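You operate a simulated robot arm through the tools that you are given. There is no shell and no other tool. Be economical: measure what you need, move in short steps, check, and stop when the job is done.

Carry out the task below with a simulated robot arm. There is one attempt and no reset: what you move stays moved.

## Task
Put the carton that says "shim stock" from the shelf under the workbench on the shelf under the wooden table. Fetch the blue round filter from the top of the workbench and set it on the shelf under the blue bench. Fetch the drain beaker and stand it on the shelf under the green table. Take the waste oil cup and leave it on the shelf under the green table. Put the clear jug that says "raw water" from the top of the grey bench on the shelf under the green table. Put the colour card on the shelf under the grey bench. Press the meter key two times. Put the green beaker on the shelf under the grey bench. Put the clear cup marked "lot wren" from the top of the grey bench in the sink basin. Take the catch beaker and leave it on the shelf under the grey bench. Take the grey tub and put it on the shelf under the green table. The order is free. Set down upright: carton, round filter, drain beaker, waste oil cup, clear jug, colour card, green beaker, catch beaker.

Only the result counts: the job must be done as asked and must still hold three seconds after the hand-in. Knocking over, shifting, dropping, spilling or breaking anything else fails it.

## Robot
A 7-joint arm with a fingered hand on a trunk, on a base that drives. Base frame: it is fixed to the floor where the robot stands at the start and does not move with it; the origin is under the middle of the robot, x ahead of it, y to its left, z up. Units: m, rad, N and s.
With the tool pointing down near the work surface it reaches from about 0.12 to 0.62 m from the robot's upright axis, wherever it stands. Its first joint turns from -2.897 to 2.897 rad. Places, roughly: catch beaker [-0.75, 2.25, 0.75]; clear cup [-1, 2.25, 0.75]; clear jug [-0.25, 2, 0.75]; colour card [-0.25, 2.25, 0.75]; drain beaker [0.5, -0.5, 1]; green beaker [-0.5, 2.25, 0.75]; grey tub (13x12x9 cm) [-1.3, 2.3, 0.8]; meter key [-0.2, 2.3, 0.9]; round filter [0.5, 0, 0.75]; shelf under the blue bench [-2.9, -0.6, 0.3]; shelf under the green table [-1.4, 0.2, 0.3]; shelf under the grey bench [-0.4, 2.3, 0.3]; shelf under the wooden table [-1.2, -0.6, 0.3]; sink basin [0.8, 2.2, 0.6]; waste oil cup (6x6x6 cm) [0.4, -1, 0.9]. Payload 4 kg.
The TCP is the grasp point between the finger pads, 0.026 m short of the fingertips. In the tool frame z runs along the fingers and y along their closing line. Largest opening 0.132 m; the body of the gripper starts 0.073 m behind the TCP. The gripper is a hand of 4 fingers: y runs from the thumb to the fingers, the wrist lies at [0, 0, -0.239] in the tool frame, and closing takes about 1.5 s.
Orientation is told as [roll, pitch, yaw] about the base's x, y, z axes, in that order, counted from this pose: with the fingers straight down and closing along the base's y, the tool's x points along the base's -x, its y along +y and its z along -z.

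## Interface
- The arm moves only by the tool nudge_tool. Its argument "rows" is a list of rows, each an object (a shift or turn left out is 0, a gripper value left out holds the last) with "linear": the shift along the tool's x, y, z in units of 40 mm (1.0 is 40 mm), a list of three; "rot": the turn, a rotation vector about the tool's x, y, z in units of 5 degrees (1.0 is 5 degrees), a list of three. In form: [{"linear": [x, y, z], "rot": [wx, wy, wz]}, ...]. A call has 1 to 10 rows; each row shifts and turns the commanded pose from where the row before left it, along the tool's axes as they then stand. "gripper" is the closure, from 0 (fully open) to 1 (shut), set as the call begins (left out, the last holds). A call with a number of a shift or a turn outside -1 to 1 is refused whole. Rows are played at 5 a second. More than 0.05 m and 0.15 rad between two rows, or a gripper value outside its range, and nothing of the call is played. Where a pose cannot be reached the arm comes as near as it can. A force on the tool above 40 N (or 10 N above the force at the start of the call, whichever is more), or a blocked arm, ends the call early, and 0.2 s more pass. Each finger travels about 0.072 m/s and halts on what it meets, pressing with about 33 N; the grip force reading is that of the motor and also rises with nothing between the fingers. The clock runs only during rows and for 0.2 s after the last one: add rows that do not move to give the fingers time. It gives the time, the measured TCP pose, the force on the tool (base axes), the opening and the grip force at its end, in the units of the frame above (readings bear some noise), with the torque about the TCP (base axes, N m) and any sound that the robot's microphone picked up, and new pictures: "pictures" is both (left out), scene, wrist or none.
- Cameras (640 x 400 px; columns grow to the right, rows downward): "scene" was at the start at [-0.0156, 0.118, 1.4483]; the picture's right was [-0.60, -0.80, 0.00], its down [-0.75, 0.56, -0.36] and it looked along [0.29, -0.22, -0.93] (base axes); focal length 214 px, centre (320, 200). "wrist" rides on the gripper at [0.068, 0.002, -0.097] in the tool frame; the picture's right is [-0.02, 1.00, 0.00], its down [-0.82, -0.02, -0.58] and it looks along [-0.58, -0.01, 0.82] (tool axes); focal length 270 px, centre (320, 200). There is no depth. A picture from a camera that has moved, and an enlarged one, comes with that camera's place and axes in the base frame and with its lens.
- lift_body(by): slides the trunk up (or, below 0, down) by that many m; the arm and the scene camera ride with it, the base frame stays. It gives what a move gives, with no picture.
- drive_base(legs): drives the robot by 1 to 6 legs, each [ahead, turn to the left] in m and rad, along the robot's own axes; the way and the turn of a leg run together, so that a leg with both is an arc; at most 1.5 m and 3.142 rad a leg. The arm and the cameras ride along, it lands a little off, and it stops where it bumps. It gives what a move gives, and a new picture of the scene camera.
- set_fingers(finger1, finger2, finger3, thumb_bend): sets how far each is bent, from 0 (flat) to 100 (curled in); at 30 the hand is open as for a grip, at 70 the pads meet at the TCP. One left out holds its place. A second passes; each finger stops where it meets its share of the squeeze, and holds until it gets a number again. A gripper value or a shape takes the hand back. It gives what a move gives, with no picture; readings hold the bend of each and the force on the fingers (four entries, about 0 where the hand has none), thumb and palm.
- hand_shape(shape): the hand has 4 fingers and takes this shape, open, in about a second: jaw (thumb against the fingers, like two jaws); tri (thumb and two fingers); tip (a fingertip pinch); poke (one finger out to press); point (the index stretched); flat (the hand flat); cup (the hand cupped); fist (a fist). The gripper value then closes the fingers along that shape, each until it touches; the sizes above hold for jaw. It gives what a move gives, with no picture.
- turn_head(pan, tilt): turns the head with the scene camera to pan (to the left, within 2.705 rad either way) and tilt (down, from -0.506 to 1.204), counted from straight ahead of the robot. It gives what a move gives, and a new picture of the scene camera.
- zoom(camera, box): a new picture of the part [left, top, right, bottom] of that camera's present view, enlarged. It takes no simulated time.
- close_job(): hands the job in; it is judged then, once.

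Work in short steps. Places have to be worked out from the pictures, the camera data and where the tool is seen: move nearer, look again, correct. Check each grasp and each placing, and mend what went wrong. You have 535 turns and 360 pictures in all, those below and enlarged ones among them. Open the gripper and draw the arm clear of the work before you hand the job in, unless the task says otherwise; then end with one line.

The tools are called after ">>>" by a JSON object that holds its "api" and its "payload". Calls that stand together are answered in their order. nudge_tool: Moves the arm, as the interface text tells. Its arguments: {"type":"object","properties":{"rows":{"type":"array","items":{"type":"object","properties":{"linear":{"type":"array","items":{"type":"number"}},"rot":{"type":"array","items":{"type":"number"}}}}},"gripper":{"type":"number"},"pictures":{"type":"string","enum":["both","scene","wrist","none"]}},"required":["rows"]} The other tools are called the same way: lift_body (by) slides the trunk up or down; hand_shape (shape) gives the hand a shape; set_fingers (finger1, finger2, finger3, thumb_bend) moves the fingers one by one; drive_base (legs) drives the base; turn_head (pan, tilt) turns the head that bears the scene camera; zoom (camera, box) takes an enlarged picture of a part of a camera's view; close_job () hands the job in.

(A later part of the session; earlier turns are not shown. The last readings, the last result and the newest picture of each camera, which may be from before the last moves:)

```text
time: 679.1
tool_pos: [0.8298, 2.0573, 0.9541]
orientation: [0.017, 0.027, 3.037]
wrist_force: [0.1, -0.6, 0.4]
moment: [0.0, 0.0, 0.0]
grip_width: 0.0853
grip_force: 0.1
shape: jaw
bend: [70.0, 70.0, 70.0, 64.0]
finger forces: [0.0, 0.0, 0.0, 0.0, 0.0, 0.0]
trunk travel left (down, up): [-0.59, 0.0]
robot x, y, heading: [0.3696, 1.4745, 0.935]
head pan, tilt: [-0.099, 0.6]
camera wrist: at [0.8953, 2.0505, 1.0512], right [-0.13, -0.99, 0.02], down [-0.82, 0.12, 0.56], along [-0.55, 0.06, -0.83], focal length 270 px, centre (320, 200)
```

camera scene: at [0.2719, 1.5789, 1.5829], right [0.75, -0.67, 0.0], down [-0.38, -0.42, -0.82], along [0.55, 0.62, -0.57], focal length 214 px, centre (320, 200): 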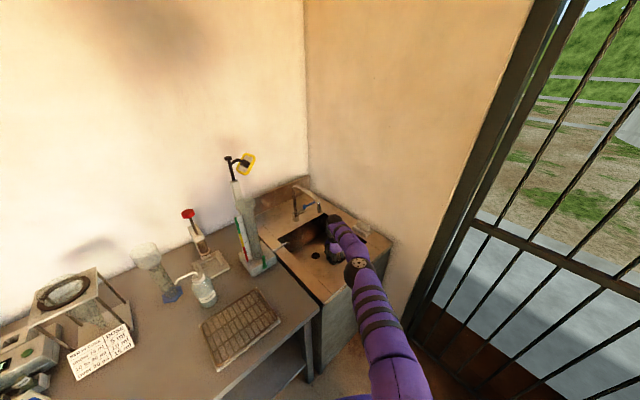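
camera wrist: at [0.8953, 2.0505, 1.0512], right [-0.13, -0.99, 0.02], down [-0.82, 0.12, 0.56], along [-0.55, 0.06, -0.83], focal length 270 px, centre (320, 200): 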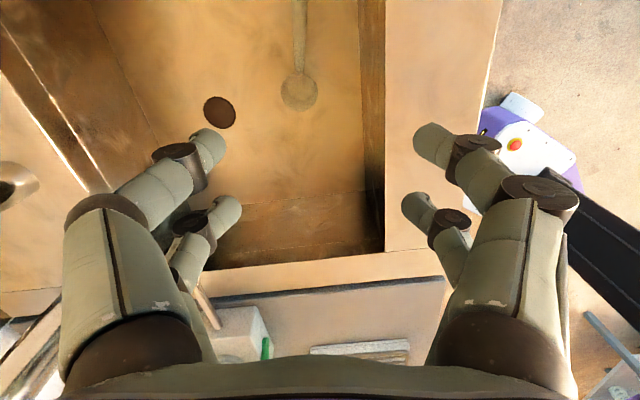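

The ladle lies in the basin. Now the colour card and the meter: I back away, turn to face the bench, and bring the hand to a top-view pose near them.

>>> {"api": "nudge_tool", "payload": {"rows": [{"linear": [0, 0, -0.8]}, {"linear": [0, 0, -0.8]}, {"linear": [0, 0, -0.8]}], "pictures": "none"}}

>>> {"api": "drive_base", "payload": {"legs": [[-0.42, 0], [0, 0.63]]}}

>>> {"api": "nudge_tool", "payload": {"rows": [{"linear": [0, 0.5, 0], "rot": [0, 0, -1]}, {"linear": [0, 0.5, 0], "rot": [0, 0, -1]}, {"linear": [-0.2, 0.5, 0], "rot": [0, 0, -1]}, {"linear": [-0.2, 0.5, 0], "rot": [0, 0, -1]}, {"rot": [0, 0, -1]}, {"rot": [0, 0, -1]}, {"rot": [0, 0, -1]}, {"rot": [0, 0, -1]}, {"rot": [0, 0, -1]}, {"rot": [0, 0, -1]}], "pictures": "none"}}

>>> {"api": "nudge_tool", "payload": {"rows": [{"rot": [0, 0, -1]}, {"rot": [0, 0, -1]}, {"rot": [0, 1, 0]}, {"rot": [0, 1, 0]}, {"rot": [0, 1, 0]}]}}

```text
time: 679.9
tool_pos: [0.8263, 2.0597, 1.0497]
orientation: [0.017, 0.028, 3.035]
wrist_force: [0.1, 0.4, 0.2]
moment: [-0.02, 0.03, -0.02]
grip_width: 0.0857
grip_force: 0.0
shape: jaw
bend: [70.0, 70.0, 70.0, 64.0]
finger forces: [0.0, 0.0, 0.1, 0.1, 0.0, 0.1]
trunk travel left (down, up): [-0.59, 0.0]
robot x, y, heading: [0.3723, 1.4744, 0.942]
head pan, tilt: [-0.099, 0.6]
```

```text
time: 684.3
tool_pos: [0.1565, 1.88, 1.0505]
orientation: [0.017, 0.027, -2.632]
wrist_force: [-1.1, -0.2, 1.1]
moment: [0.0, -0.01, -0.02]
grip_width: 0.0856
grip_force: 0.0
shape: jaw
bend: [70.0, 70.0, 70.0, 64.0]
finger forces: [0.0, 0.0, 0.1, 0.1, 0.1, 0.0]
trunk travel left (down, up): [-0.59, 0.0]
robot x, y, heading: [0.1236, 1.134, 1.561]
head pan, tilt: [-0.099, 0.6]
camera scene: at [-0.0192, 1.1657, 1.6329], right [0.99, -0.11, 0.0], down [-0.06, -0.56, -0.82], along [0.09, 0.82, -0.57], focal length 214 px, centre (320, 200)
```

scene: 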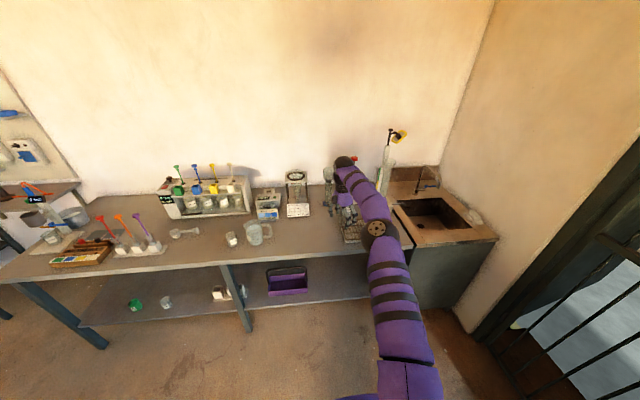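

```text
time: 686.5
tool_pos: [0.191, 1.8042, 1.0506]
orientation: [0.032, 0.001, -1.756]
wrist_force: [0.2, -0.5, 0.7]
moment: [0.01, -0.02, 0.04]
grip_width: 0.0855
grip_force: 0.0
shape: jaw
bend: [70.0, 70.0, 70.0, 64.0]
finger forces: [0.1, 0.0, 0.0, 0.1, 0.0, 0.0]
trunk travel left (down, up): [-0.59, 0.0]
robot x, y, heading: [0.1256, 1.1373, 1.561]
head pan, tilt: [-0.099, 0.6]
```

```text
time: 687.7
tool_pos: [0.1924, 1.8039, 1.0513]
orientation: [0.033, 0.262, -1.574]
wrist_force: [0.4, 0.7, 0.2]
moment: [0.02, -0.01, -0.02]
grip_width: 0.0854
grip_force: 0.0
shape: jaw
bend: [70.0, 70.0, 70.0, 64.0]
finger forces: [0.0, 0.0, 0.1, 0.1, 0.0, 0.0]
trunk travel left (down, up): [-0.59, 0.0]
robot x, y, heading: [0.1265, 1.1374, 1.561]
head pan, tilt: [-0.099, 0.6]
camera scene: at [-0.0191, 1.1656, 1.6329], right [0.99, -0.11, 0.0], down [-0.06, -0.56, -0.83], along [0.09, 0.82, -0.56], focal length 214 px, centre (320, 200)
camera wrist: at [0.1907, 1.8462, 1.1616], right [1.0, -0.04, 0.02], down [-0.04, -0.94, 0.35], along [0.01, -0.35, -0.94], focal length 270 px, centre (320, 200)
```

scene: 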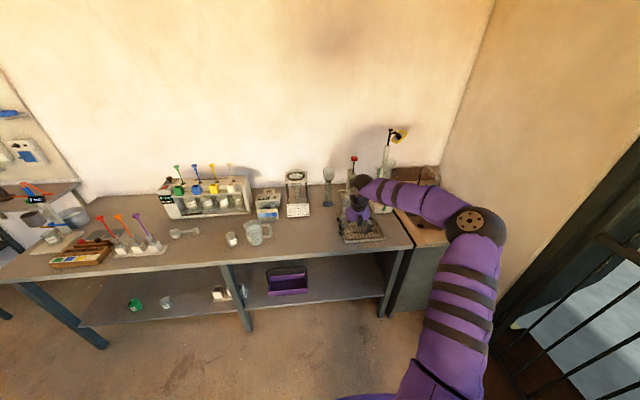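
wrist: 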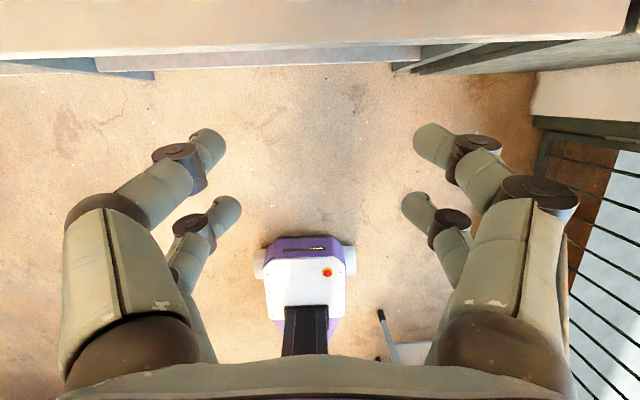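

The meter and card are unobstructed now. I zoom in on them.

>>> {"api": "zoom", "payload": {"camera": "scene", "box": [240, 160, 330, 220]}}

```text
6.67 times, centred on (285, 190) of scene
camera zoom: at [-0.0191, 1.1656, 1.6329], right [0.99, -0.11, 0.0], down [-0.06, -0.56, -0.83], along [0.09, 0.82, -0.56], focal length 1430 px, centre (553, 267)
```

zoom: 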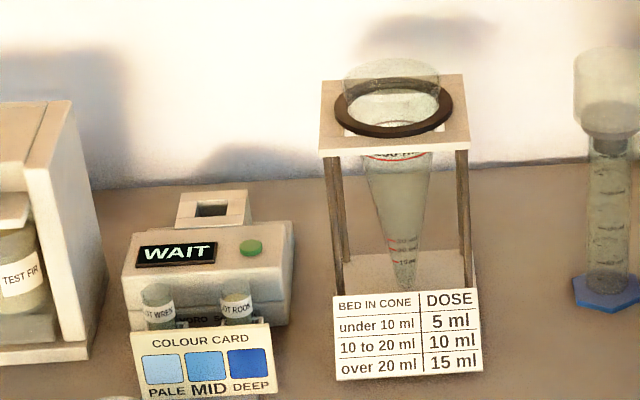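

Details are clear: the green key sits on the meter's top at about (-0.183, 2.338, 0.875); the card (12.5 cm wide) stands in front of two vials at (-0.22, 2.21). I'll take the card by its side edges using only the thumb and finger 1, with the tool upright. First I move over.

>>> {"api": "nudge_tool", "payload": {"rows": [{"rot": [0, -1, 0]}, {"rot": [0, -1, 0]}, {"rot": [0, -1, 0]}], "pictures": "none"}}

>>> {"api": "set_fingers", "payload": {"finger1": 14, "finger2": 14, "finger3": 14, "thumb_bend": 14}}

>>> {"api": "drive_base", "payload": {"legs": [[0, 1.58], [0.412, 0], [0, -1.571]]}}

>>> {"api": "nudge_tool", "payload": {"rows": [{}], "pictures": "wrist"}}

```text
time: 688.5
tool_pos: [0.1918, 1.8041, 1.0503]
orientation: [0.032, -0.004, -1.584]
wrist_force: [0.2, -0.1, -0.4]
moment: [0.01, 0.01, 0.0]
grip_width: 0.0855
grip_force: 0.0
shape: jaw
bend: [70.0, 70.0, 70.0, 64.0]
finger forces: [0.0, 0.0, 0.1, 0.1, 0.0, 0.0]
trunk travel left (down, up): [-0.59, 0.0]
robot x, y, heading: [0.127, 1.1389, 1.558]
head pan, tilt: [-0.099, 0.6]
```

```text
time: 689.5
tool_pos: [0.1931, 1.8048, 1.0518]
orientation: [0.032, -0.004, -1.585]
wrist_force: [-0.9, -0.9, -0.3]
moment: [0.01, -0.03, -0.02]
grip_width: 0.1652
grip_force: 0.1
shape: fingers
bend: [14.0, 14.0, 14.0, 14.0]
finger forces: [0.0, 0.0, 0.0, 0.0, 0.0, 0.1]
trunk travel left (down, up): [-0.59, 0.0]
robot x, y, heading: [0.1252, 1.1384, 1.562]
head pan, tilt: [-0.099, 0.6]
```

```text
time: 700.6
tool_pos: [-0.1964, 1.8076, 1.0514]
orientation: [0.032, -0.002, -1.621]
wrist_force: [0.2, 0.0, 0.0]
moment: [0.02, 0.03, 0.02]
grip_width: 0.1656
grip_force: 0.2
shape: fingers
bend: [14.0, 14.0, 14.0, 14.0]
finger forces: [0.0, 0.0, 0.0, 0.1, 0.0, 0.0]
trunk travel left (down, up): [-0.59, 0.0]
robot x, y, heading: [-0.2849, 1.1432, 1.523]
head pan, tilt: [-0.099, 0.6]
camera scene: at [-0.4295, 1.1777, 1.6329], right [0.99, -0.15, 0.0], down [-0.08, -0.56, -0.82], along [0.12, 0.82, -0.57], focal length 214 px, centre (320, 200)
```

scene: 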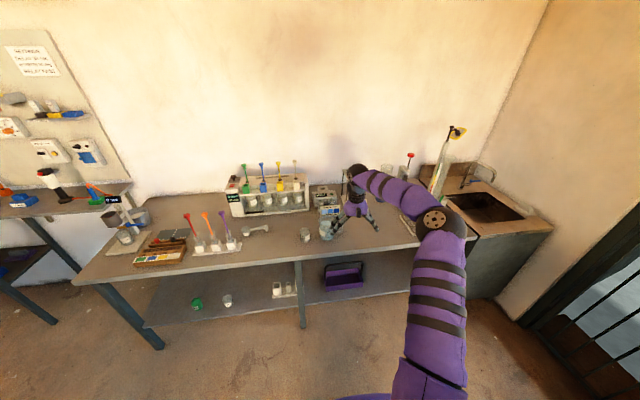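

```text
time: 701.0
tool_pos: [-0.1959, 1.8081, 1.0502]
orientation: [0.031, -0.003, -1.618]
wrist_force: [0.5, 0.5, 1.4]
moment: [0.0, 0.01, -0.02]
grip_width: 0.1655
grip_force: 0.1
shape: fingers
bend: [14.0, 14.0, 14.0, 14.0]
finger forces: [0.0, 0.0, 0.1, 0.0, 0.0, 0.0]
trunk travel left (down, up): [-0.59, 0.0]
robot x, y, heading: [-0.2887, 1.1434, 1.527]
head pan, tilt: [-0.099, 0.6]
camera wrist: at [-0.1938, 1.8781, 1.1467], right [1.0, -0.07, 0.03], down [-0.08, -0.81, 0.58], along [-0.02, -0.58, -0.81], focal length 270 px, centre (320, 200)
```

wrist: 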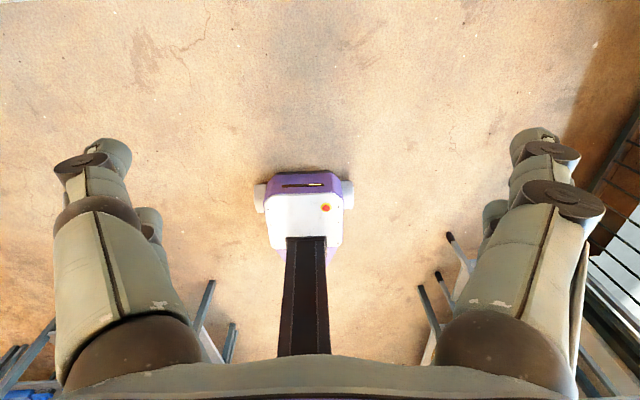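

I square the hand to the card, shift left and drive forward to above the card for a look.

>>> {"api": "nudge_tool", "payload": {"rows": [{"linear": [0, -0.5, 0], "rot": [0, 0, -0.8]}, {"linear": [0, -0.5, 0]}], "pictures": "none"}}

>>> {"api": "drive_base", "payload": {"legs": [[0.35, 0]]}}

>>> {"api": "nudge_tool", "payload": {"rows": [{}], "pictures": "wrist"}}

```text
time: 701.6
tool_pos: [-0.2375, 1.8095, 1.0488]
orientation: [0.031, -0.006, -1.549]
wrist_force: [-0.4, 0.0, -0.4]
moment: [0.0, -0.03, 0.02]
grip_width: 0.1653
grip_force: 0.0
shape: fingers
bend: [14.0, 14.0, 14.0, 14.0]
finger forces: [0.0, 0.0, 0.1, 0.1, 0.1, 0.0]
trunk travel left (down, up): [-0.59, 0.0]
robot x, y, heading: [-0.2873, 1.1431, 1.523]
head pan, tilt: [-0.099, 0.6]
```

```text
time: 703.9
tool_pos: [-0.2146, 2.1582, 1.0494]
orientation: [0.032, -0.005, -1.555]
wrist_force: [-0.4, 0.4, 0.0]
moment: [-0.02, 0.02, 0.0]
grip_width: 0.1655
grip_force: 0.0
shape: fingers
bend: [14.0, 14.0, 14.0, 14.0]
finger forces: [0.1, 0.1, 0.1, 0.0, 0.1, 0.0]
trunk travel left (down, up): [-0.59, 0.0]
robot x, y, heading: [-0.2703, 1.4929, 1.516]
head pan, tilt: [-0.099, 0.6]
camera scene: at [-0.4118, 1.5288, 1.6329], right [0.99, -0.15, 0.0], down [-0.09, -0.56, -0.82], along [0.13, 0.82, -0.57], focal length 214 px, centre (320, 200)
```

scene: 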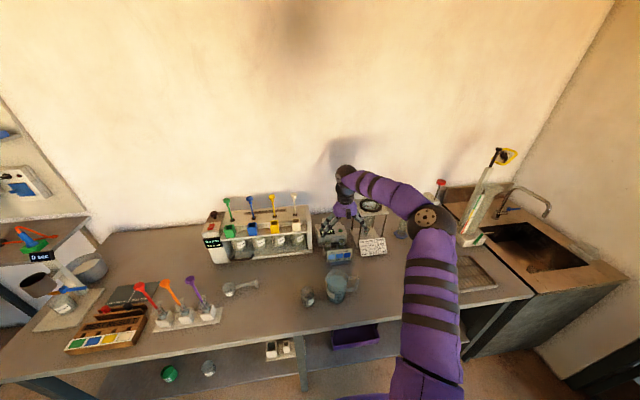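

```text
time: 704.3
tool_pos: [-0.2161, 2.1587, 1.0491]
orientation: [0.031, -0.005, -1.556]
wrist_force: [0.8, 0.4, -1.2]
moment: [0.0, -0.02, 0.01]
grip_width: 0.1653
grip_force: 0.0
shape: fingers
bend: [14.0, 14.0, 14.0, 14.0]
finger forces: [0.0, 0.0, 0.1, 0.0, 0.0, 0.0]
trunk travel left (down, up): [-0.59, 0.0]
robot x, y, heading: [-0.2693, 1.4912, 1.518]
head pan, tilt: [-0.099, 0.6]
camera wrist: at [-0.2175, 2.2284, 1.1449], right [1.0, -0.01, 0.03], down [-0.03, -0.81, 0.58], along [0.02, -0.58, -0.81], focal length 270 px, centre (320, 200)
```

wrist: 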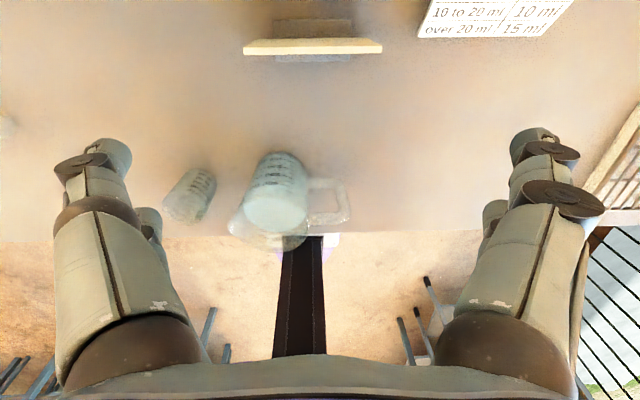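

From above, the card spans x -0.275 to -0.154 at y 2.204. I narrow the opening to suit the DOSE card's corner, line up the thumb pair with the card's plane, and lower most of the way.

>>> {"api": "set_fingers", "payload": {"finger1": 23, "finger2": 23, "finger3": 23, "thumb_bend": 23}}

>>> {"api": "nudge_tool", "payload": {"rows": [{"linear": [0.68, -0.08, 0]}], "pictures": "none"}}

>>> {"api": "lift_body", "payload": {"by": -0.12}}

>>> {"api": "nudge_tool", "payload": {"rows": [{}], "pictures": "wrist"}}

```text
time: 705.3
tool_pos: [-0.215, 2.1582, 1.0486]
orientation: [0.031, -0.007, -1.554]
wrist_force: [0.0, 0.5, 0.5]
moment: [-0.01, 0.01, 0.03]
grip_width: 0.1484
grip_force: 0.0
shape: fingers
bend: [23.0, 23.0, 23.0, 23.0]
finger forces: [0.0, 0.1, 0.0, 0.1, 0.0, 0.0]
trunk travel left (down, up): [-0.59, 0.0]
robot x, y, heading: [-0.2698, 1.4885, 1.518]
head pan, tilt: [-0.099, 0.6]
```

```text
time: 705.7
tool_pos: [-0.2186, 2.1853, 1.0469]
orientation: [0.032, -0.005, -1.555]
wrist_force: [0.3, 0.4, -0.2]
moment: [-0.01, 0.01, -0.02]
grip_width: 0.1482
grip_force: 0.1
shape: fingers
bend: [23.0, 23.0, 23.0, 23.0]
finger forces: [0.0, 0.0, 0.1, 0.0, 0.1, 0.0]
trunk travel left (down, up): [-0.59, 0.0]
robot x, y, heading: [-0.2662, 1.4941, 1.516]
head pan, tilt: [-0.099, 0.6]
```

```text
time: 707.2
tool_pos: [-0.2188, 2.1858, 0.9296]
orientation: [0.032, -0.005, -1.555]
wrist_force: [-0.5, 0.4, -0.7]
moment: [0.01, 0.0, 0.0]
grip_width: 0.1481
grip_force: 0.1
shape: fingers
bend: [23.0, 23.0, 23.0, 23.0]
finger forces: [0.0, 0.1, 0.0, 0.1, 0.1, 0.0]
trunk travel left (down, up): [-0.47, 0.12]
robot x, y, heading: [-0.2692, 1.4927, 1.519]
head pan, tilt: [-0.099, 0.6]
```

```text
time: 707.6
tool_pos: [-0.2197, 2.1855, 0.928]
orientation: [0.032, -0.006, -1.556]
wrist_force: [0.4, 0.2, 0.0]
moment: [0.01, 0.02, 0.0]
grip_width: 0.1483
grip_force: 0.1
shape: fingers
bend: [23.0, 23.0, 23.0, 23.0]
finger forces: [0.0, 0.0, 0.0, 0.0, 0.0, 0.1]
trunk travel left (down, up): [-0.47, 0.12]
robot x, y, heading: [-0.2704, 1.4919, 1.521]
head pan, tilt: [-0.099, 0.6]
camera wrist: at [-0.2215, 2.2555, 1.024], right [1.0, -0.01, 0.03], down [-0.03, -0.81, 0.58], along [0.02, -0.58, -0.81], focal length 270 px, centre (320, 200)
```

wrist: 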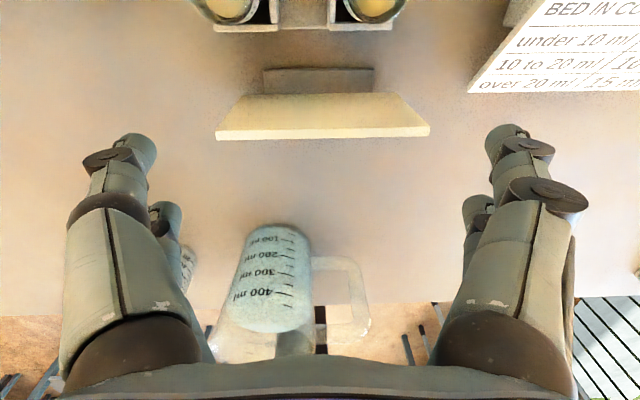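

The card is nearly upright at y 2.195. I move back 8 mm so the thumb pair lies in its plane, lower to grip height, and close only thumb and finger 1.

>>> {"api": "nudge_tool", "payload": {"rows": [{"linear": [-0.21, 0.06, 0]}], "pictures": "none"}}

>>> {"api": "lift_body", "payload": {"by": -0.066}}

>>> {"api": "nudge_tool", "payload": {"rows": [{}], "pictures": "wrist"}}

```text
time: 708.0
tool_pos: [-0.2167, 2.1759, 0.9284]
orientation: [0.031, -0.006, -1.555]
wrist_force: [-0.1, -0.1, -0.3]
moment: [-0.02, 0.01, 0.0]
grip_width: 0.1487
grip_force: 0.0
shape: fingers
bend: [23.0, 23.0, 23.0, 23.0]
finger forces: [0.0, 0.1, 0.0, 0.1, 0.0, 0.0]
trunk travel left (down, up): [-0.47, 0.12]
robot x, y, heading: [-0.2715, 1.4928, 1.517]
head pan, tilt: [-0.099, 0.6]
```

```text
time: 709.0
tool_pos: [-0.2173, 2.1763, 0.8628]
orientation: [0.031, -0.008, -1.555]
wrist_force: [-0.1, -0.6, -0.5]
moment: [0.01, 0.01, -0.01]
grip_width: 0.1484
grip_force: 0.1
shape: fingers
bend: [23.0, 23.0, 23.0, 23.0]
finger forces: [0.1, 0.1, 0.0, 0.0, 0.0, 0.0]
trunk travel left (down, up): [-0.404, 0.186]
robot x, y, heading: [-0.2659, 1.4954, 1.52]
head pan, tilt: [-0.099, 0.6]
```

```text
time: 709.4
tool_pos: [-0.2161, 2.1777, 0.8639]
orientation: [0.032, -0.006, -1.554]
wrist_force: [0.4, -0.7, 0.6]
moment: [0.02, 0.01, -0.01]
grip_width: 0.1485
grip_force: 0.4
shape: fingers
bend: [23.0, 23.0, 23.0, 23.0]
finger forces: [0.1, 0.0, 0.0, 0.0, 0.0, 0.1]
trunk travel left (down, up): [-0.404, 0.186]
robot x, y, heading: [-0.2667, 1.4915, 1.517]
head pan, tilt: [-0.099, 0.6]
camera wrist: at [-0.2187, 2.2465, 0.958], right [1.0, -0.01, 0.03], down [-0.03, -0.81, 0.58], along [0.02, -0.58, -0.81], focal length 270 px, centre (320, 200)
```

wrist: 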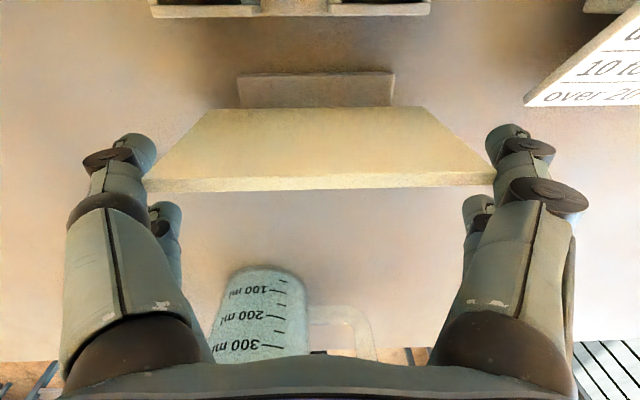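

The card's top edge lies between the forward finger pair. I close thumb and finger 1.

>>> {"api": "set_fingers", "payload": {"finger1": 55, "thumb_bend": 55}}

>>> {"api": "nudge_tool", "payload": {"rows": [{}], "pictures": "wrist"}}

```text
time: 710.4
tool_pos: [-0.2175, 2.1755, 0.8627]
orientation: [0.032, -0.005, -1.554]
wrist_force: [-1.0, 0.3, 3.5]
moment: [0.09, 0.16, -0.01]
grip_width: 0.1255
grip_force: 23.0
shape: fingers
bend: [41.0, 23.0, 23.0, 49.0]
finger forces: [22.6, 0.0, 0.0, 0.0, 24.4, 0.1]
trunk travel left (down, up): [-0.404, 0.186]
robot x, y, heading: [-0.2669, 1.4939, 1.517]
head pan, tilt: [-0.099, 0.6]
```

```text
time: 710.8
tool_pos: [-0.2173, 2.1767, 0.8625]
orientation: [0.032, -0.006, -1.554]
wrist_force: [-0.4, 1.2, 4.6]
moment: [0.04, 0.13, -0.05]
grip_width: 0.1254
grip_force: 23.2
shape: fingers
bend: [41.0, 23.0, 23.0, 49.0]
finger forces: [22.6, 0.0, 0.1, 0.1, 24.3, 0.0]
trunk travel left (down, up): [-0.404, 0.186]
robot x, y, heading: [-0.2701, 1.4956, 1.52]
head pan, tilt: [-0.099, 0.6]
camera wrist: at [-0.2187, 2.2464, 0.9583], right [1.0, -0.01, 0.03], down [-0.03, -0.81, 0.58], along [0.02, -0.58, -0.81], focal length 270 px, centre (320, 200)
```

wrist: 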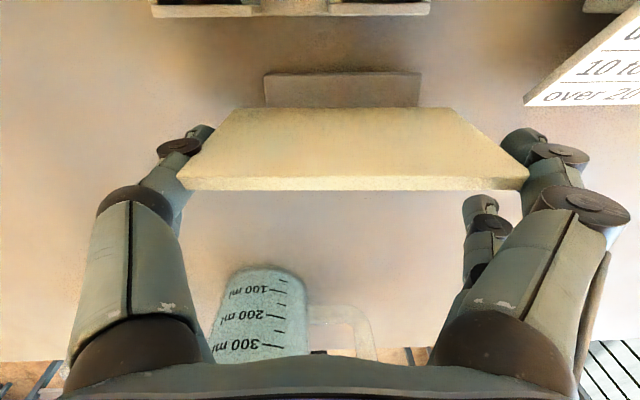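

The card shifted slightly but is pinched with 23 N. I lift slowly and look.

>>> {"api": "lift_body", "payload": {"by": 0.03}}

>>> {"api": "nudge_tool", "payload": {"rows": [{}], "pictures": "wrist"}}

```text
time: 711.6
tool_pos: [-0.2171, 2.177, 0.8932]
orientation: [0.032, -0.005, -1.555]
wrist_force: [0.2, 0.3, -0.5]
moment: [-0.01, 0.0, 0.02]
grip_width: 0.1245
grip_force: 23.7
shape: fingers
bend: [41.0, 23.0, 23.0, 49.0]
finger forces: [22.7, 0.0, 0.0, 0.0, 25.0, 0.0]
trunk travel left (down, up): [-0.434, 0.156]
robot x, y, heading: [-0.269, 1.4938, 1.522]
head pan, tilt: [-0.099, 0.6]
```

```text
time: 712.0
tool_pos: [-0.2168, 2.177, 0.8925]
orientation: [0.033, -0.005, -1.554]
wrist_force: [-0.2, -0.3, -0.2]
moment: [-0.05, 0.03, -0.03]
grip_width: 0.1248
grip_force: 23.8
shape: fingers
bend: [41.0, 23.0, 23.0, 49.0]
finger forces: [22.8, 0.0, 0.1, 0.1, 25.0, 0.0]
trunk travel left (down, up): [-0.434, 0.156]
robot x, y, heading: [-0.2678, 1.4907, 1.518]
head pan, tilt: [-0.099, 0.6]
camera wrist: at [-0.2187, 2.2465, 0.988], right [1.0, -0.01, 0.03], down [-0.03, -0.81, 0.58], along [0.02, -0.58, -0.81], focal length 270 px, centre (320, 200)
```

wrist: 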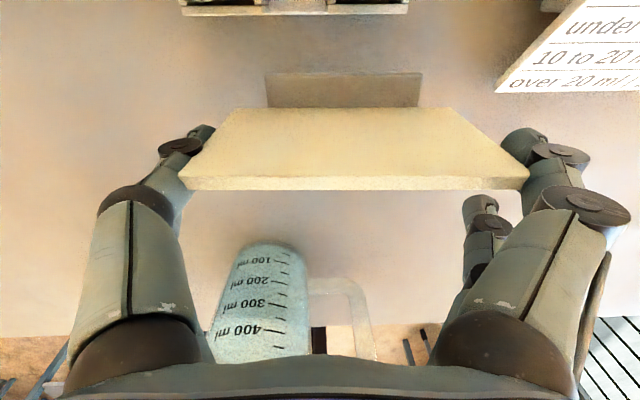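

The card is held firmly. I lift it over the jug's height, back out, move left to in front of the shelf's free left end, and lower the arm.

>>> {"api": "lift_body", "payload": {"by": 0.155}}

>>> {"api": "drive_base", "payload": {"legs": [[-0.45, 0], [0, 1.62], [0.97, 0], [0, -1.571]]}}

>>> {"api": "nudge_tool", "payload": {"rows": [{"linear": [0, 0, 0.85]}, {"linear": [0, 0, 0.85]}, {"linear": [0, 0, 0.8]}], "pictures": "none"}}

>>> {"api": "lift_body", "payload": {"by": -0.3}}

>>> {"api": "lift_body", "payload": {"by": -0.24}}

>>> {"api": "nudge_tool", "payload": {"rows": [{}]}}

```text
time: 713.8
tool_pos: [-0.2162, 2.1773, 1.0485]
orientation: [0.033, -0.006, -1.555]
wrist_force: [-0.5, 0.1, 0.0]
moment: [-0.06, 0.02, -0.02]
grip_width: 0.1249
grip_force: 23.6
shape: fingers
bend: [41.0, 23.0, 23.0, 49.0]
finger forces: [22.7, 0.0, 0.0, 0.0, 24.9, 0.1]
trunk travel left (down, up): [-0.589, 0.001]
robot x, y, heading: [-0.2741, 1.4924, 1.521]
head pan, tilt: [-0.099, 0.6]
```

```text
time: 729.8
tool_pos: [-1.2395, 1.7318, 1.0478]
orientation: [0.031, -0.005, -1.521]
wrist_force: [-0.1, 0.9, -1.0]
moment: [0.01, 0.03, -0.01]
grip_width: 0.1246
grip_force: 21.4
shape: fingers
bend: [41.0, 23.0, 23.0, 49.0]
finger forces: [21.5, 0.1, 0.0, 0.0, 21.8, 0.0]
trunk travel left (down, up): [-0.589, 0.001]
robot x, y, heading: [-1.2686, 1.0476, 1.551]
head pan, tilt: [-0.099, 0.6]
camera scene: at [-1.413, 1.0772, 1.6319], right [0.99, -0.12, 0.0], down [-0.07, -0.56, -0.82], along [0.1, 0.82, -0.57], focal length 214 px, centre (320, 200)
```

scene: 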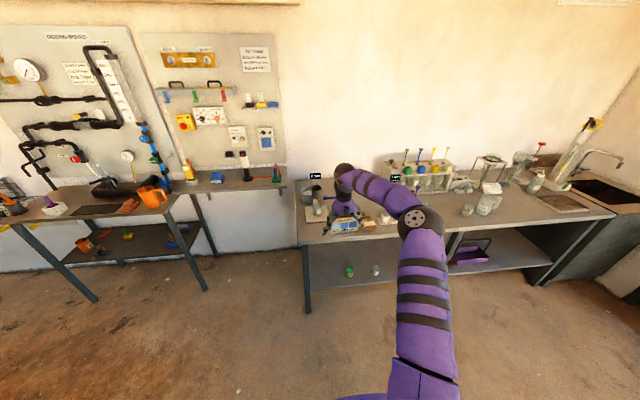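

```text
time: 730.6
tool_pos: [-1.2328, 1.7329, 0.9465]
orientation: [0.032, -0.005, -1.523]
wrist_force: [-0.1, -0.1, -0.5]
moment: [-0.06, 0.0, -0.02]
grip_width: 0.1241
grip_force: 21.6
shape: fingers
bend: [41.0, 23.0, 23.0, 49.0]
finger forces: [21.3, 0.0, 0.0, 0.0, 21.2, 0.1]
trunk travel left (down, up): [-0.589, 0.001]
robot x, y, heading: [-1.2695, 1.042, 1.552]
head pan, tilt: [-0.099, 0.6]
```

```text
time: 733.6
tool_pos: [-1.2356, 1.7339, 0.6478]
orientation: [0.031, -0.004, -1.522]
wrist_force: [-0.5, 0.1, -0.6]
moment: [0.0, -0.02, -0.01]
grip_width: 0.1243
grip_force: 21.2
shape: fingers
bend: [41.0, 23.0, 23.0, 49.0]
finger forces: [21.3, 0.1, 0.0, 0.0, 21.1, 0.0]
trunk travel left (down, up): [-0.289, 0.301]
robot x, y, heading: [-1.2693, 1.0475, 1.549]
head pan, tilt: [-0.099, 0.6]
```

```text
time: 736.1
tool_pos: [-1.2346, 1.7329, 0.4084]
orientation: [0.032, -0.007, -1.522]
wrist_force: [0.0, 0.0, 0.3]
moment: [-0.03, -0.02, 0.01]
grip_width: 0.124
grip_force: 21.0
shape: fingers
bend: [41.0, 23.0, 23.0, 49.0]
finger forces: [21.1, 0.0, 0.1, 0.0, 21.0, 0.0]
trunk travel left (down, up): [-0.049, 0.541]
robot x, y, heading: [-1.2685, 1.045, 1.551]
head pan, tilt: [-0.099, 0.6]
```

```text
time: 736.5
tool_pos: [-1.2338, 1.733, 0.407]
orientation: [0.032, -0.006, -1.522]
wrist_force: [-0.5, -0.1, 0.2]
moment: [-0.02, -0.01, 0.0]
grip_width: 0.1242
grip_force: 21.4
shape: fingers
bend: [41.0, 23.0, 23.0, 49.0]
finger forces: [21.1, 0.1, 0.0, 0.1, 21.1, 0.1]
trunk travel left (down, up): [-0.049, 0.541]
robot x, y, heading: [-1.2686, 1.047, 1.554]
head pan, tilt: [-0.099, 0.6]
camera scene: at [-1.413, 1.0771, 1.0919], right [0.99, -0.12, 0.0], down [-0.07, -0.56, -0.82], along [0.1, 0.82, -0.57], focal length 214 px, centre (320, 200)
camera wrist: at [-1.2381, 1.8023, 0.5031], right [1.0, 0.02, 0.03], down [0.0, -0.81, 0.58], along [0.04, -0.58, -0.81], focal length 270 px, centre (320, 200)
```

scene: 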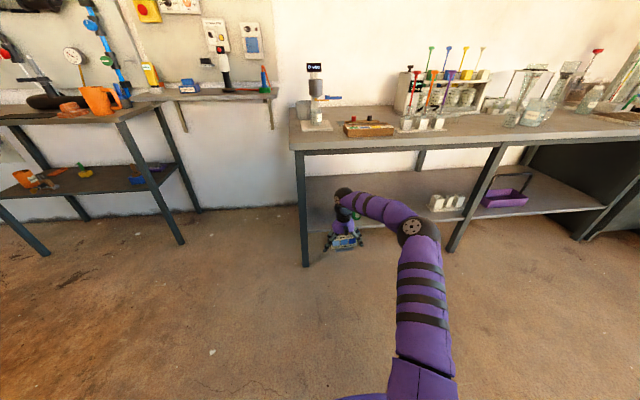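
wrist: 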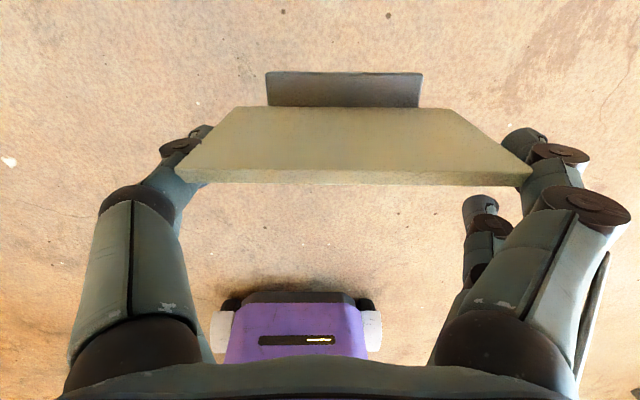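

I shift the hand 3 cm left to stay clear of the green beaker, then drive in.

>>> {"api": "nudge_tool", "payload": {"rows": [{"linear": [0, -0.8, 0]}], "pictures": "none"}}

>>> {"api": "drive_base", "payload": {"legs": [[0.285, 0]]}}

>>> {"api": "nudge_tool", "payload": {"rows": [{"linear": [0, 0, 0.45]}, {"linear": [0, 0, 0.45]}], "pictures": "wrist"}}

```text
time: 736.9
tool_pos: [-1.2667, 1.7297, 0.4073]
orientation: [0.033, -0.006, -1.524]
wrist_force: [-0.4, -0.8, -0.3]
moment: [-0.03, 0.01, 0.01]
grip_width: 0.1242
grip_force: 21.6
shape: fingers
bend: [41.0, 23.0, 23.0, 49.0]
finger forces: [21.3, 0.1, 0.0, 0.0, 20.9, 0.1]
trunk travel left (down, up): [-0.049, 0.541]
robot x, y, heading: [-1.2694, 1.0422, 1.551]
head pan, tilt: [-0.099, 0.6]
```

```text
time: 738.9
tool_pos: [-1.2631, 2.0187, 0.4074]
orientation: [0.032, -0.006, -1.523]
wrist_force: [0.7, -0.2, -0.5]
moment: [0.01, -0.01, 0.0]
grip_width: 0.1239
grip_force: 21.0
shape: fingers
bend: [41.0, 23.0, 23.0, 49.0]
finger forces: [21.1, 0.0, 0.1, 0.0, 20.7, 0.0]
trunk travel left (down, up): [-0.049, 0.541]
robot x, y, heading: [-1.2631, 1.3369, 1.553]
head pan, tilt: [-0.099, 0.6]
camera scene: at [-1.4077, 1.3646, 1.0919], right [0.99, -0.12, 0.0], down [-0.07, -0.56, -0.82], along [0.1, 0.82, -0.57], focal length 214 px, centre (320, 200)
```

scene: 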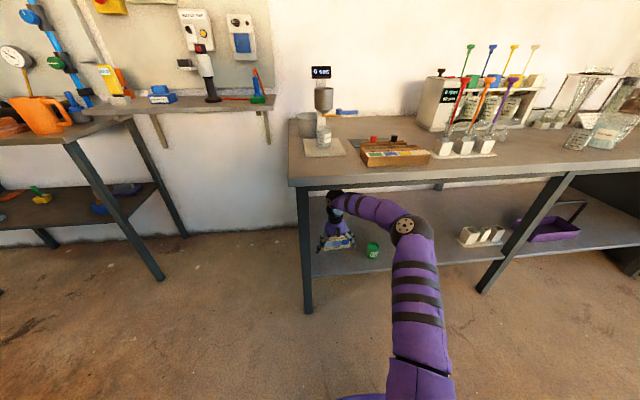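

```text
time: 739.5
tool_pos: [-1.2619, 2.0188, 0.3687]
orientation: [0.033, -0.005, -1.521]
wrist_force: [0.5, -0.5, -0.5]
moment: [-0.04, 0.02, -0.04]
grip_width: 0.1242
grip_force: 21.1
shape: fingers
bend: [41.0, 23.0, 23.0, 49.0]
finger forces: [21.1, 0.0, 0.1, 0.0, 20.6, 0.0]
trunk travel left (down, up): [-0.049, 0.541]
robot x, y, heading: [-1.264, 1.3353, 1.559]
head pan, tilt: [-0.099, 0.6]
camera wrist: at [-1.2665, 2.0878, 0.4653], right [1.0, 0.03, 0.03], down [0.0, -0.81, 0.58], along [0.04, -0.58, -0.81], focal length 270 px, centre (320, 200)
```

wrist: 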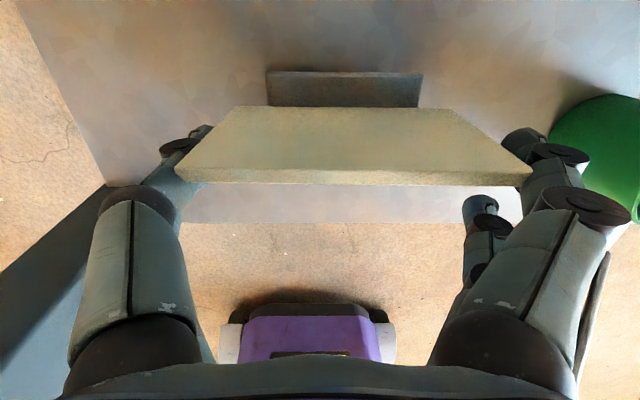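

The green beaker's base is still about 6 cm from the fingers. I step down to contact.

>>> {"api": "nudge_tool", "payload": {"rows": [{"linear": [0, 0, 0.06]}, {"linear": [0, 0, 0.05]}], "pictures": "none"}}

>>> {"api": "nudge_tool", "payload": {"rows": [{"linear": [0, 0, 0.05]}], "pictures": "none"}}

```text
time: 740.1
tool_pos: [-1.2622, 2.0181, 0.3656]
orientation: [0.03, -0.005, -1.518]
wrist_force: [0.7, 0.0, -0.9]
moment: [0.01, -0.01, 0.01]
grip_width: 0.124
grip_force: 20.9
shape: fingers
bend: [41.0, 23.0, 23.0, 49.0]
finger forces: [21.1, 0.0, 0.0, 0.0, 20.6, 0.1]
trunk travel left (down, up): [-0.049, 0.541]
robot x, y, heading: [-1.2623, 1.3362, 1.552]
head pan, tilt: [-0.099, 0.6]
```

```text
time: 740.5
tool_pos: [-1.2614, 2.0191, 0.3649]
orientation: [0.032, -0.006, -1.521]
wrist_force: [0.4, -0.4, 1.5]
moment: [0.03, 0.05, 0.0]
grip_width: 0.1243
grip_force: 21.4
shape: fingers
bend: [41.0, 23.0, 23.0, 49.0]
finger forces: [21.7, 0.1, 0.0, 0.1, 21.0, 0.1]
trunk travel left (down, up): [-0.049, 0.541]
robot x, y, heading: [-1.2597, 1.3329, 1.554]
head pan, tilt: [-0.099, 0.6]
```

Contact begins. I go 2 mm further and release.

>>> {"api": "nudge_tool", "payload": {"rows": [{"linear": [0, 0, 0.05]}], "pictures": "none"}}

>>> {"api": "set_fingers", "payload": {"finger1": 24, "thumb_bend": 24}}

>>> {"api": "nudge_tool", "payload": {"rows": [{}], "pictures": "wrist"}}

```text
time: 740.9
tool_pos: [-1.2615, 2.0177, 0.3629]
orientation: [0.03, -0.004, -1.52]
wrist_force: [1.4, -2.5, 9.7]
moment: [0.21, 0.23, 0.05]
grip_width: 0.1245
grip_force: 22.5
shape: fingers
bend: [41.0, 23.0, 23.0, 49.0]
finger forces: [22.7, 0.0, 0.0, 0.0, 21.9, 0.0]
trunk travel left (down, up): [-0.049, 0.541]
robot x, y, heading: [-1.2628, 1.3333, 1.554]
head pan, tilt: [-0.099, 0.6]
```

```text
time: 741.9
tool_pos: [-1.2622, 2.0189, 0.3609]
orientation: [0.031, -0.006, -1.521]
wrist_force: [0.1, -0.6, -0.2]
moment: [0.01, 0.0, -0.01]
grip_width: 0.146
grip_force: 0.0
shape: fingers
bend: [24.0, 23.0, 23.0, 24.0]
finger forces: [0.0, 0.1, 0.0, 0.0, 0.2, 0.0]
trunk travel left (down, up): [-0.049, 0.541]
robot x, y, heading: [-1.2655, 1.3379, 1.554]
head pan, tilt: [-0.099, 0.6]
```

```text
time: 742.3
tool_pos: [-1.2626, 2.0185, 0.3611]
orientation: [0.03, -0.005, -1.519]
wrist_force: [-0.3, -1.2, 0.3]
moment: [0.0, 0.01, -0.01]
grip_width: 0.1459
grip_force: 0.1
shape: fingers
bend: [24.0, 23.0, 23.0, 24.0]
finger forces: [0.0, 0.1, 0.0, 0.0, 0.1, 0.1]
trunk travel left (down, up): [-0.049, 0.541]
robot x, y, heading: [-1.2618, 1.3391, 1.555]
head pan, tilt: [-0.099, 0.6]
camera wrist: at [-1.2661, 2.0874, 0.4568], right [1.0, 0.03, 0.03], down [0.0, -0.81, 0.58], along [0.04, -0.58, -0.81], focal length 270 px, centre (320, 200)
```

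wrist: 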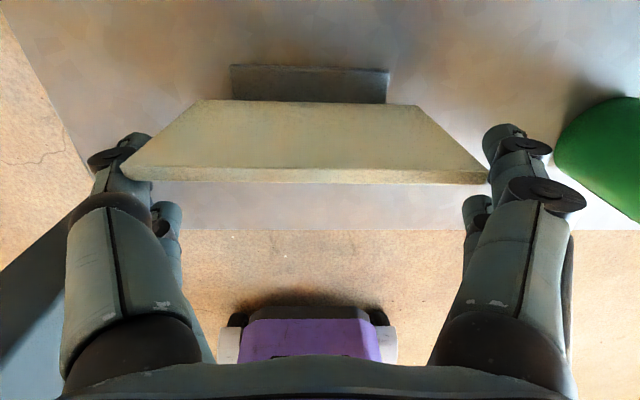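

The card stands on the shelf, almost touching the thumb. I open wider for clearance on both sides and back straight out.

>>> {"api": "set_fingers", "payload": {"finger1": 14, "finger2": 14, "finger3": 14, "thumb_bend": 14}}

>>> {"api": "drive_base", "payload": {"legs": [[-0.06, 0]]}}

>>> {"api": "nudge_tool", "payload": {"rows": [{}], "pictures": "wrist"}}

```text
time: 743.3
tool_pos: [-1.2618, 2.0175, 0.3608]
orientation: [0.031, -0.006, -1.52]
wrist_force: [0.5, -0.6, -0.9]
moment: [-0.02, -0.02, -0.02]
grip_width: 0.1653
grip_force: 0.0
shape: fingers
bend: [14.0, 14.0, 14.0, 14.0]
finger forces: [0.0, 0.0, 0.1, 0.0, 0.0, 0.1]
trunk travel left (down, up): [-0.049, 0.541]
robot x, y, heading: [-1.2622, 1.3394, 1.556]
head pan, tilt: [-0.099, 0.6]
```

```text
time: 744.3
tool_pos: [-1.2631, 1.9589, 0.3611]
orientation: [0.033, -0.007, -1.519]
wrist_force: [-0.8, -0.5, 0.7]
moment: [0.01, 0.04, 0.04]
grip_width: 0.1653
grip_force: 0.0
shape: fingers
bend: [14.0, 14.0, 14.0, 14.0]
finger forces: [0.0, 0.1, 0.0, 0.1, 0.0, 0.1]
trunk travel left (down, up): [-0.049, 0.541]
robot x, y, heading: [-1.2631, 1.2735, 1.551]
head pan, tilt: [-0.099, 0.6]
camera scene: at [-1.4087, 1.3053, 1.0919], right [0.99, -0.12, 0.0], down [-0.07, -0.56, -0.82], along [0.1, 0.82, -0.57], focal length 214 px, centre (320, 200)
```

scene: 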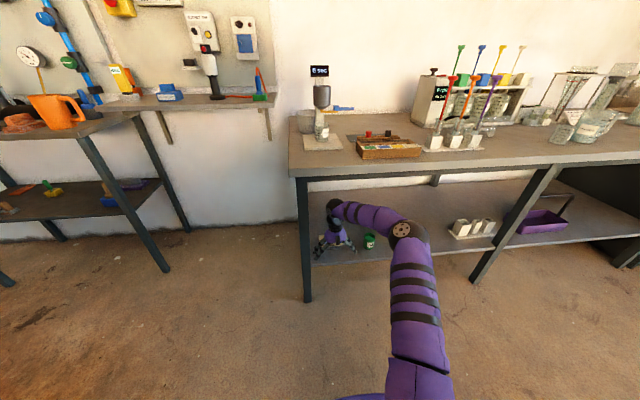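

```text
time: 744.7
tool_pos: [-1.2623, 1.9584, 0.3614]
orientation: [0.032, -0.005, -1.517]
wrist_force: [0.7, -0.1, 0.0]
moment: [0.01, 0.03, 0.0]
grip_width: 0.1654
grip_force: 0.0
shape: fingers
bend: [14.0, 14.0, 14.0, 14.0]
finger forces: [0.0, 0.0, 0.0, 0.1, 0.1, 0.0]
trunk travel left (down, up): [-0.049, 0.541]
robot x, y, heading: [-1.2635, 1.2762, 1.558]
head pan, tilt: [-0.099, 0.6]
camera wrist: at [-1.2674, 2.0281, 0.4567], right [1.0, 0.03, 0.03], down [0.0, -0.81, 0.58], along [0.04, -0.58, -0.81], focal length 270 px, centre (320, 200)
```

wrist: 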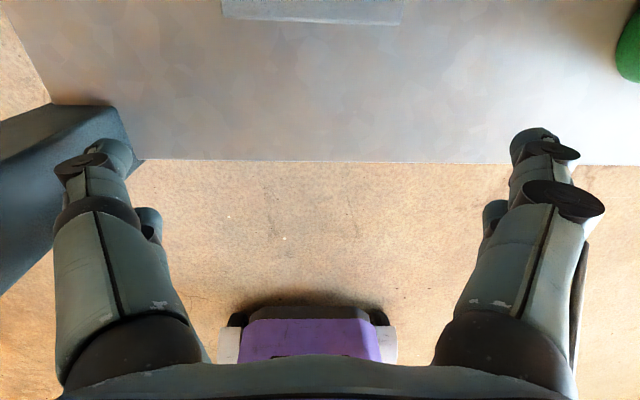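

Clear of the card. I back out further and check the shelf.

>>> {"api": "drive_base", "payload": {"legs": [[-0.3, 0]]}}

>>> {"api": "zoom", "payload": {"camera": "scene", "box": [290, 180, 430, 280]}}

```text
time: 746.7
tool_pos: [-1.2699, 1.6643, 0.3601]
orientation: [0.031, -0.006, -1.516]
wrist_force: [-0.4, 0.1, 0.7]
moment: [-0.01, -0.04, 0.02]
grip_width: 0.1651
grip_force: 0.1
shape: fingers
bend: [14.0, 14.0, 14.0, 14.0]
finger forces: [0.0, 0.0, 0.0, 0.0, 0.1, 0.0]
trunk travel left (down, up): [-0.049, 0.541]
robot x, y, heading: [-1.2693, 0.9813, 1.553]
head pan, tilt: [-0.099, 0.6]
camera scene: at [-1.4134, 1.0094, 1.0919], right [0.99, -0.11, 0.0], down [-0.06, -0.56, -0.82], along [0.09, 0.82, -0.57], focal length 214 px, centre (320, 200)
```

scene: 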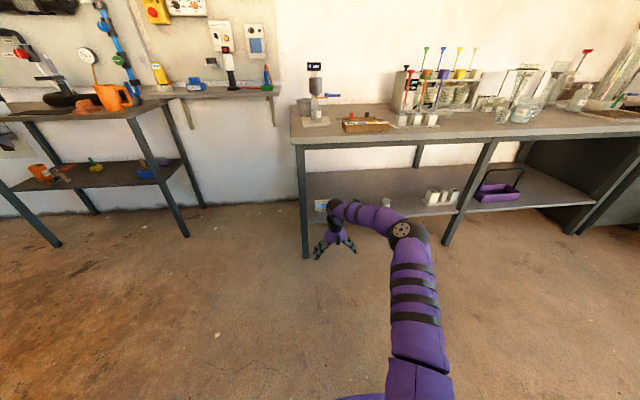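

```text
4.00 times, centred on (360, 230) of scene
camera zoom: at [-1.4134, 1.0094, 1.0919], right [0.99, -0.11, 0.0], down [-0.06, -0.56, -0.82], along [0.09, 0.82, -0.57], focal length 858 px, centre (160, 80)
```

zoom: 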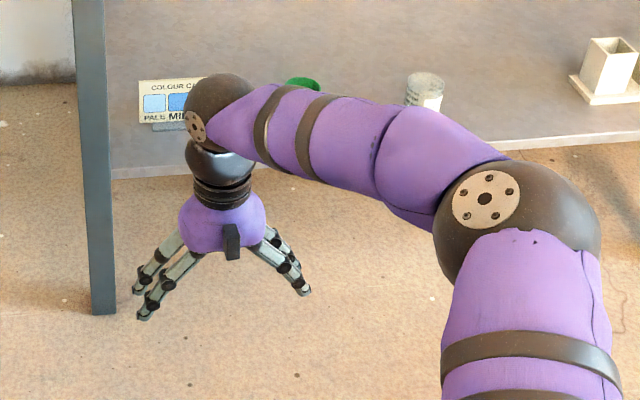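

The card stands upright with its base on the shelf. Next is the meter key: I raise up and look at the "poke" shape to see where the fingertip is.

>>> {"api": "lift_body", "payload": {"by": 0.4}}

>>> {"api": "lift_body", "payload": {"by": 0.14}}

>>> {"api": "hand_shape", "payload": {"shape": "poke"}}

>>> {"api": "nudge_tool", "payload": {"rows": [{}, {}]}}

```text
time: 750.5
tool_pos: [-1.2696, 1.664, 0.7623]
orientation: [0.031, -0.006, -1.517]
wrist_force: [-0.2, 0.3, -0.2]
moment: [0.01, -0.03, 0.02]
grip_width: 0.1653
grip_force: 0.0
shape: fingers
bend: [14.0, 14.0, 14.0, 14.0]
finger forces: [0.0, 0.0, 0.0, 0.1, 0.1, 0.0]
trunk travel left (down, up): [-0.449, 0.141]
robot x, y, heading: [-1.2717, 0.9842, 1.557]
head pan, tilt: [-0.099, 0.6]
```

```text
time: 752.2
tool_pos: [-1.2694, 1.6635, 0.9011]
orientation: [0.031, -0.005, -1.516]
wrist_force: [-0.7, 0.0, 0.4]
moment: [-0.01, -0.01, -0.01]
grip_width: 0.1652
grip_force: 0.2
shape: fingers
bend: [14.0, 14.0, 14.0, 14.0]
finger forces: [0.0, 0.2, 0.0, 0.0, 0.0, 0.0]
trunk travel left (down, up): [-0.589, 0.001]
robot x, y, heading: [-1.2724, 0.9827, 1.558]
head pan, tilt: [-0.099, 0.6]
```

```text
time: 753.1
tool_pos: [-1.271, 1.6627, 0.902]
orientation: [0.032, -0.005, -1.518]
wrist_force: [-0.1, -0.9, 0.6]
moment: [0.01, -0.04, -0.04]
grip_width: 0.0002
grip_force: 0.2
shape: poke
bend: [100.0, 100.0, 100.0, 34.0]
finger forces: [0.1, 0.0, 0.0, 0.0, 0.0, 0.0]
trunk travel left (down, up): [-0.589, 0.001]
robot x, y, heading: [-1.2709, 0.9781, 1.556]
head pan, tilt: [-0.099, 0.6]
```

```text
time: 753.7
tool_pos: [-1.2694, 1.663, 0.9016]
orientation: [0.032, -0.006, -1.517]
wrist_force: [0.1, -0.9, 1.3]
moment: [0.0, 0.03, 0.05]
grip_width: 0.0
grip_force: 0.0
shape: poke
bend: [100.0, 100.0, 100.0, 34.0]
finger forces: [0.0, 0.0, 0.0, 0.0, 0.1, 0.0]
trunk travel left (down, up): [-0.589, 0.001]
robot x, y, heading: [-1.2673, 0.9802, 1.555]
head pan, tilt: [-0.099, 0.6]
camera scene: at [-1.4134, 1.0095, 1.6319], right [0.99, -0.11, 0.0], down [-0.06, -0.56, -0.82], along [0.09, 0.82, -0.57], focal length 214 px, centre (320, 200)
camera wrist: at [-1.2741, 1.7328, 0.9968], right [1.0, 0.03, 0.03], down [0.01, -0.81, 0.58], along [0.04, -0.58, -0.81], focal length 270 px, centre (320, 200)
```

scene: 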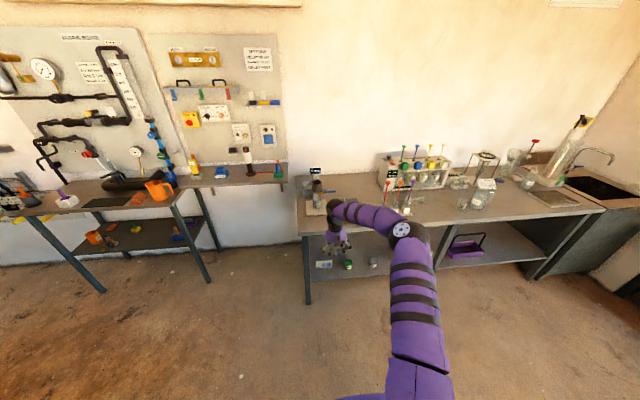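
wrist: 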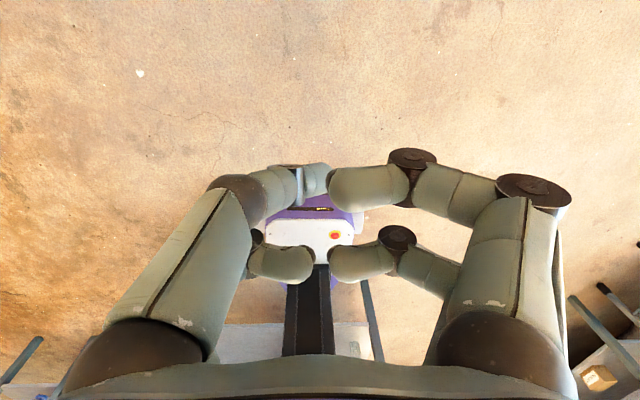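

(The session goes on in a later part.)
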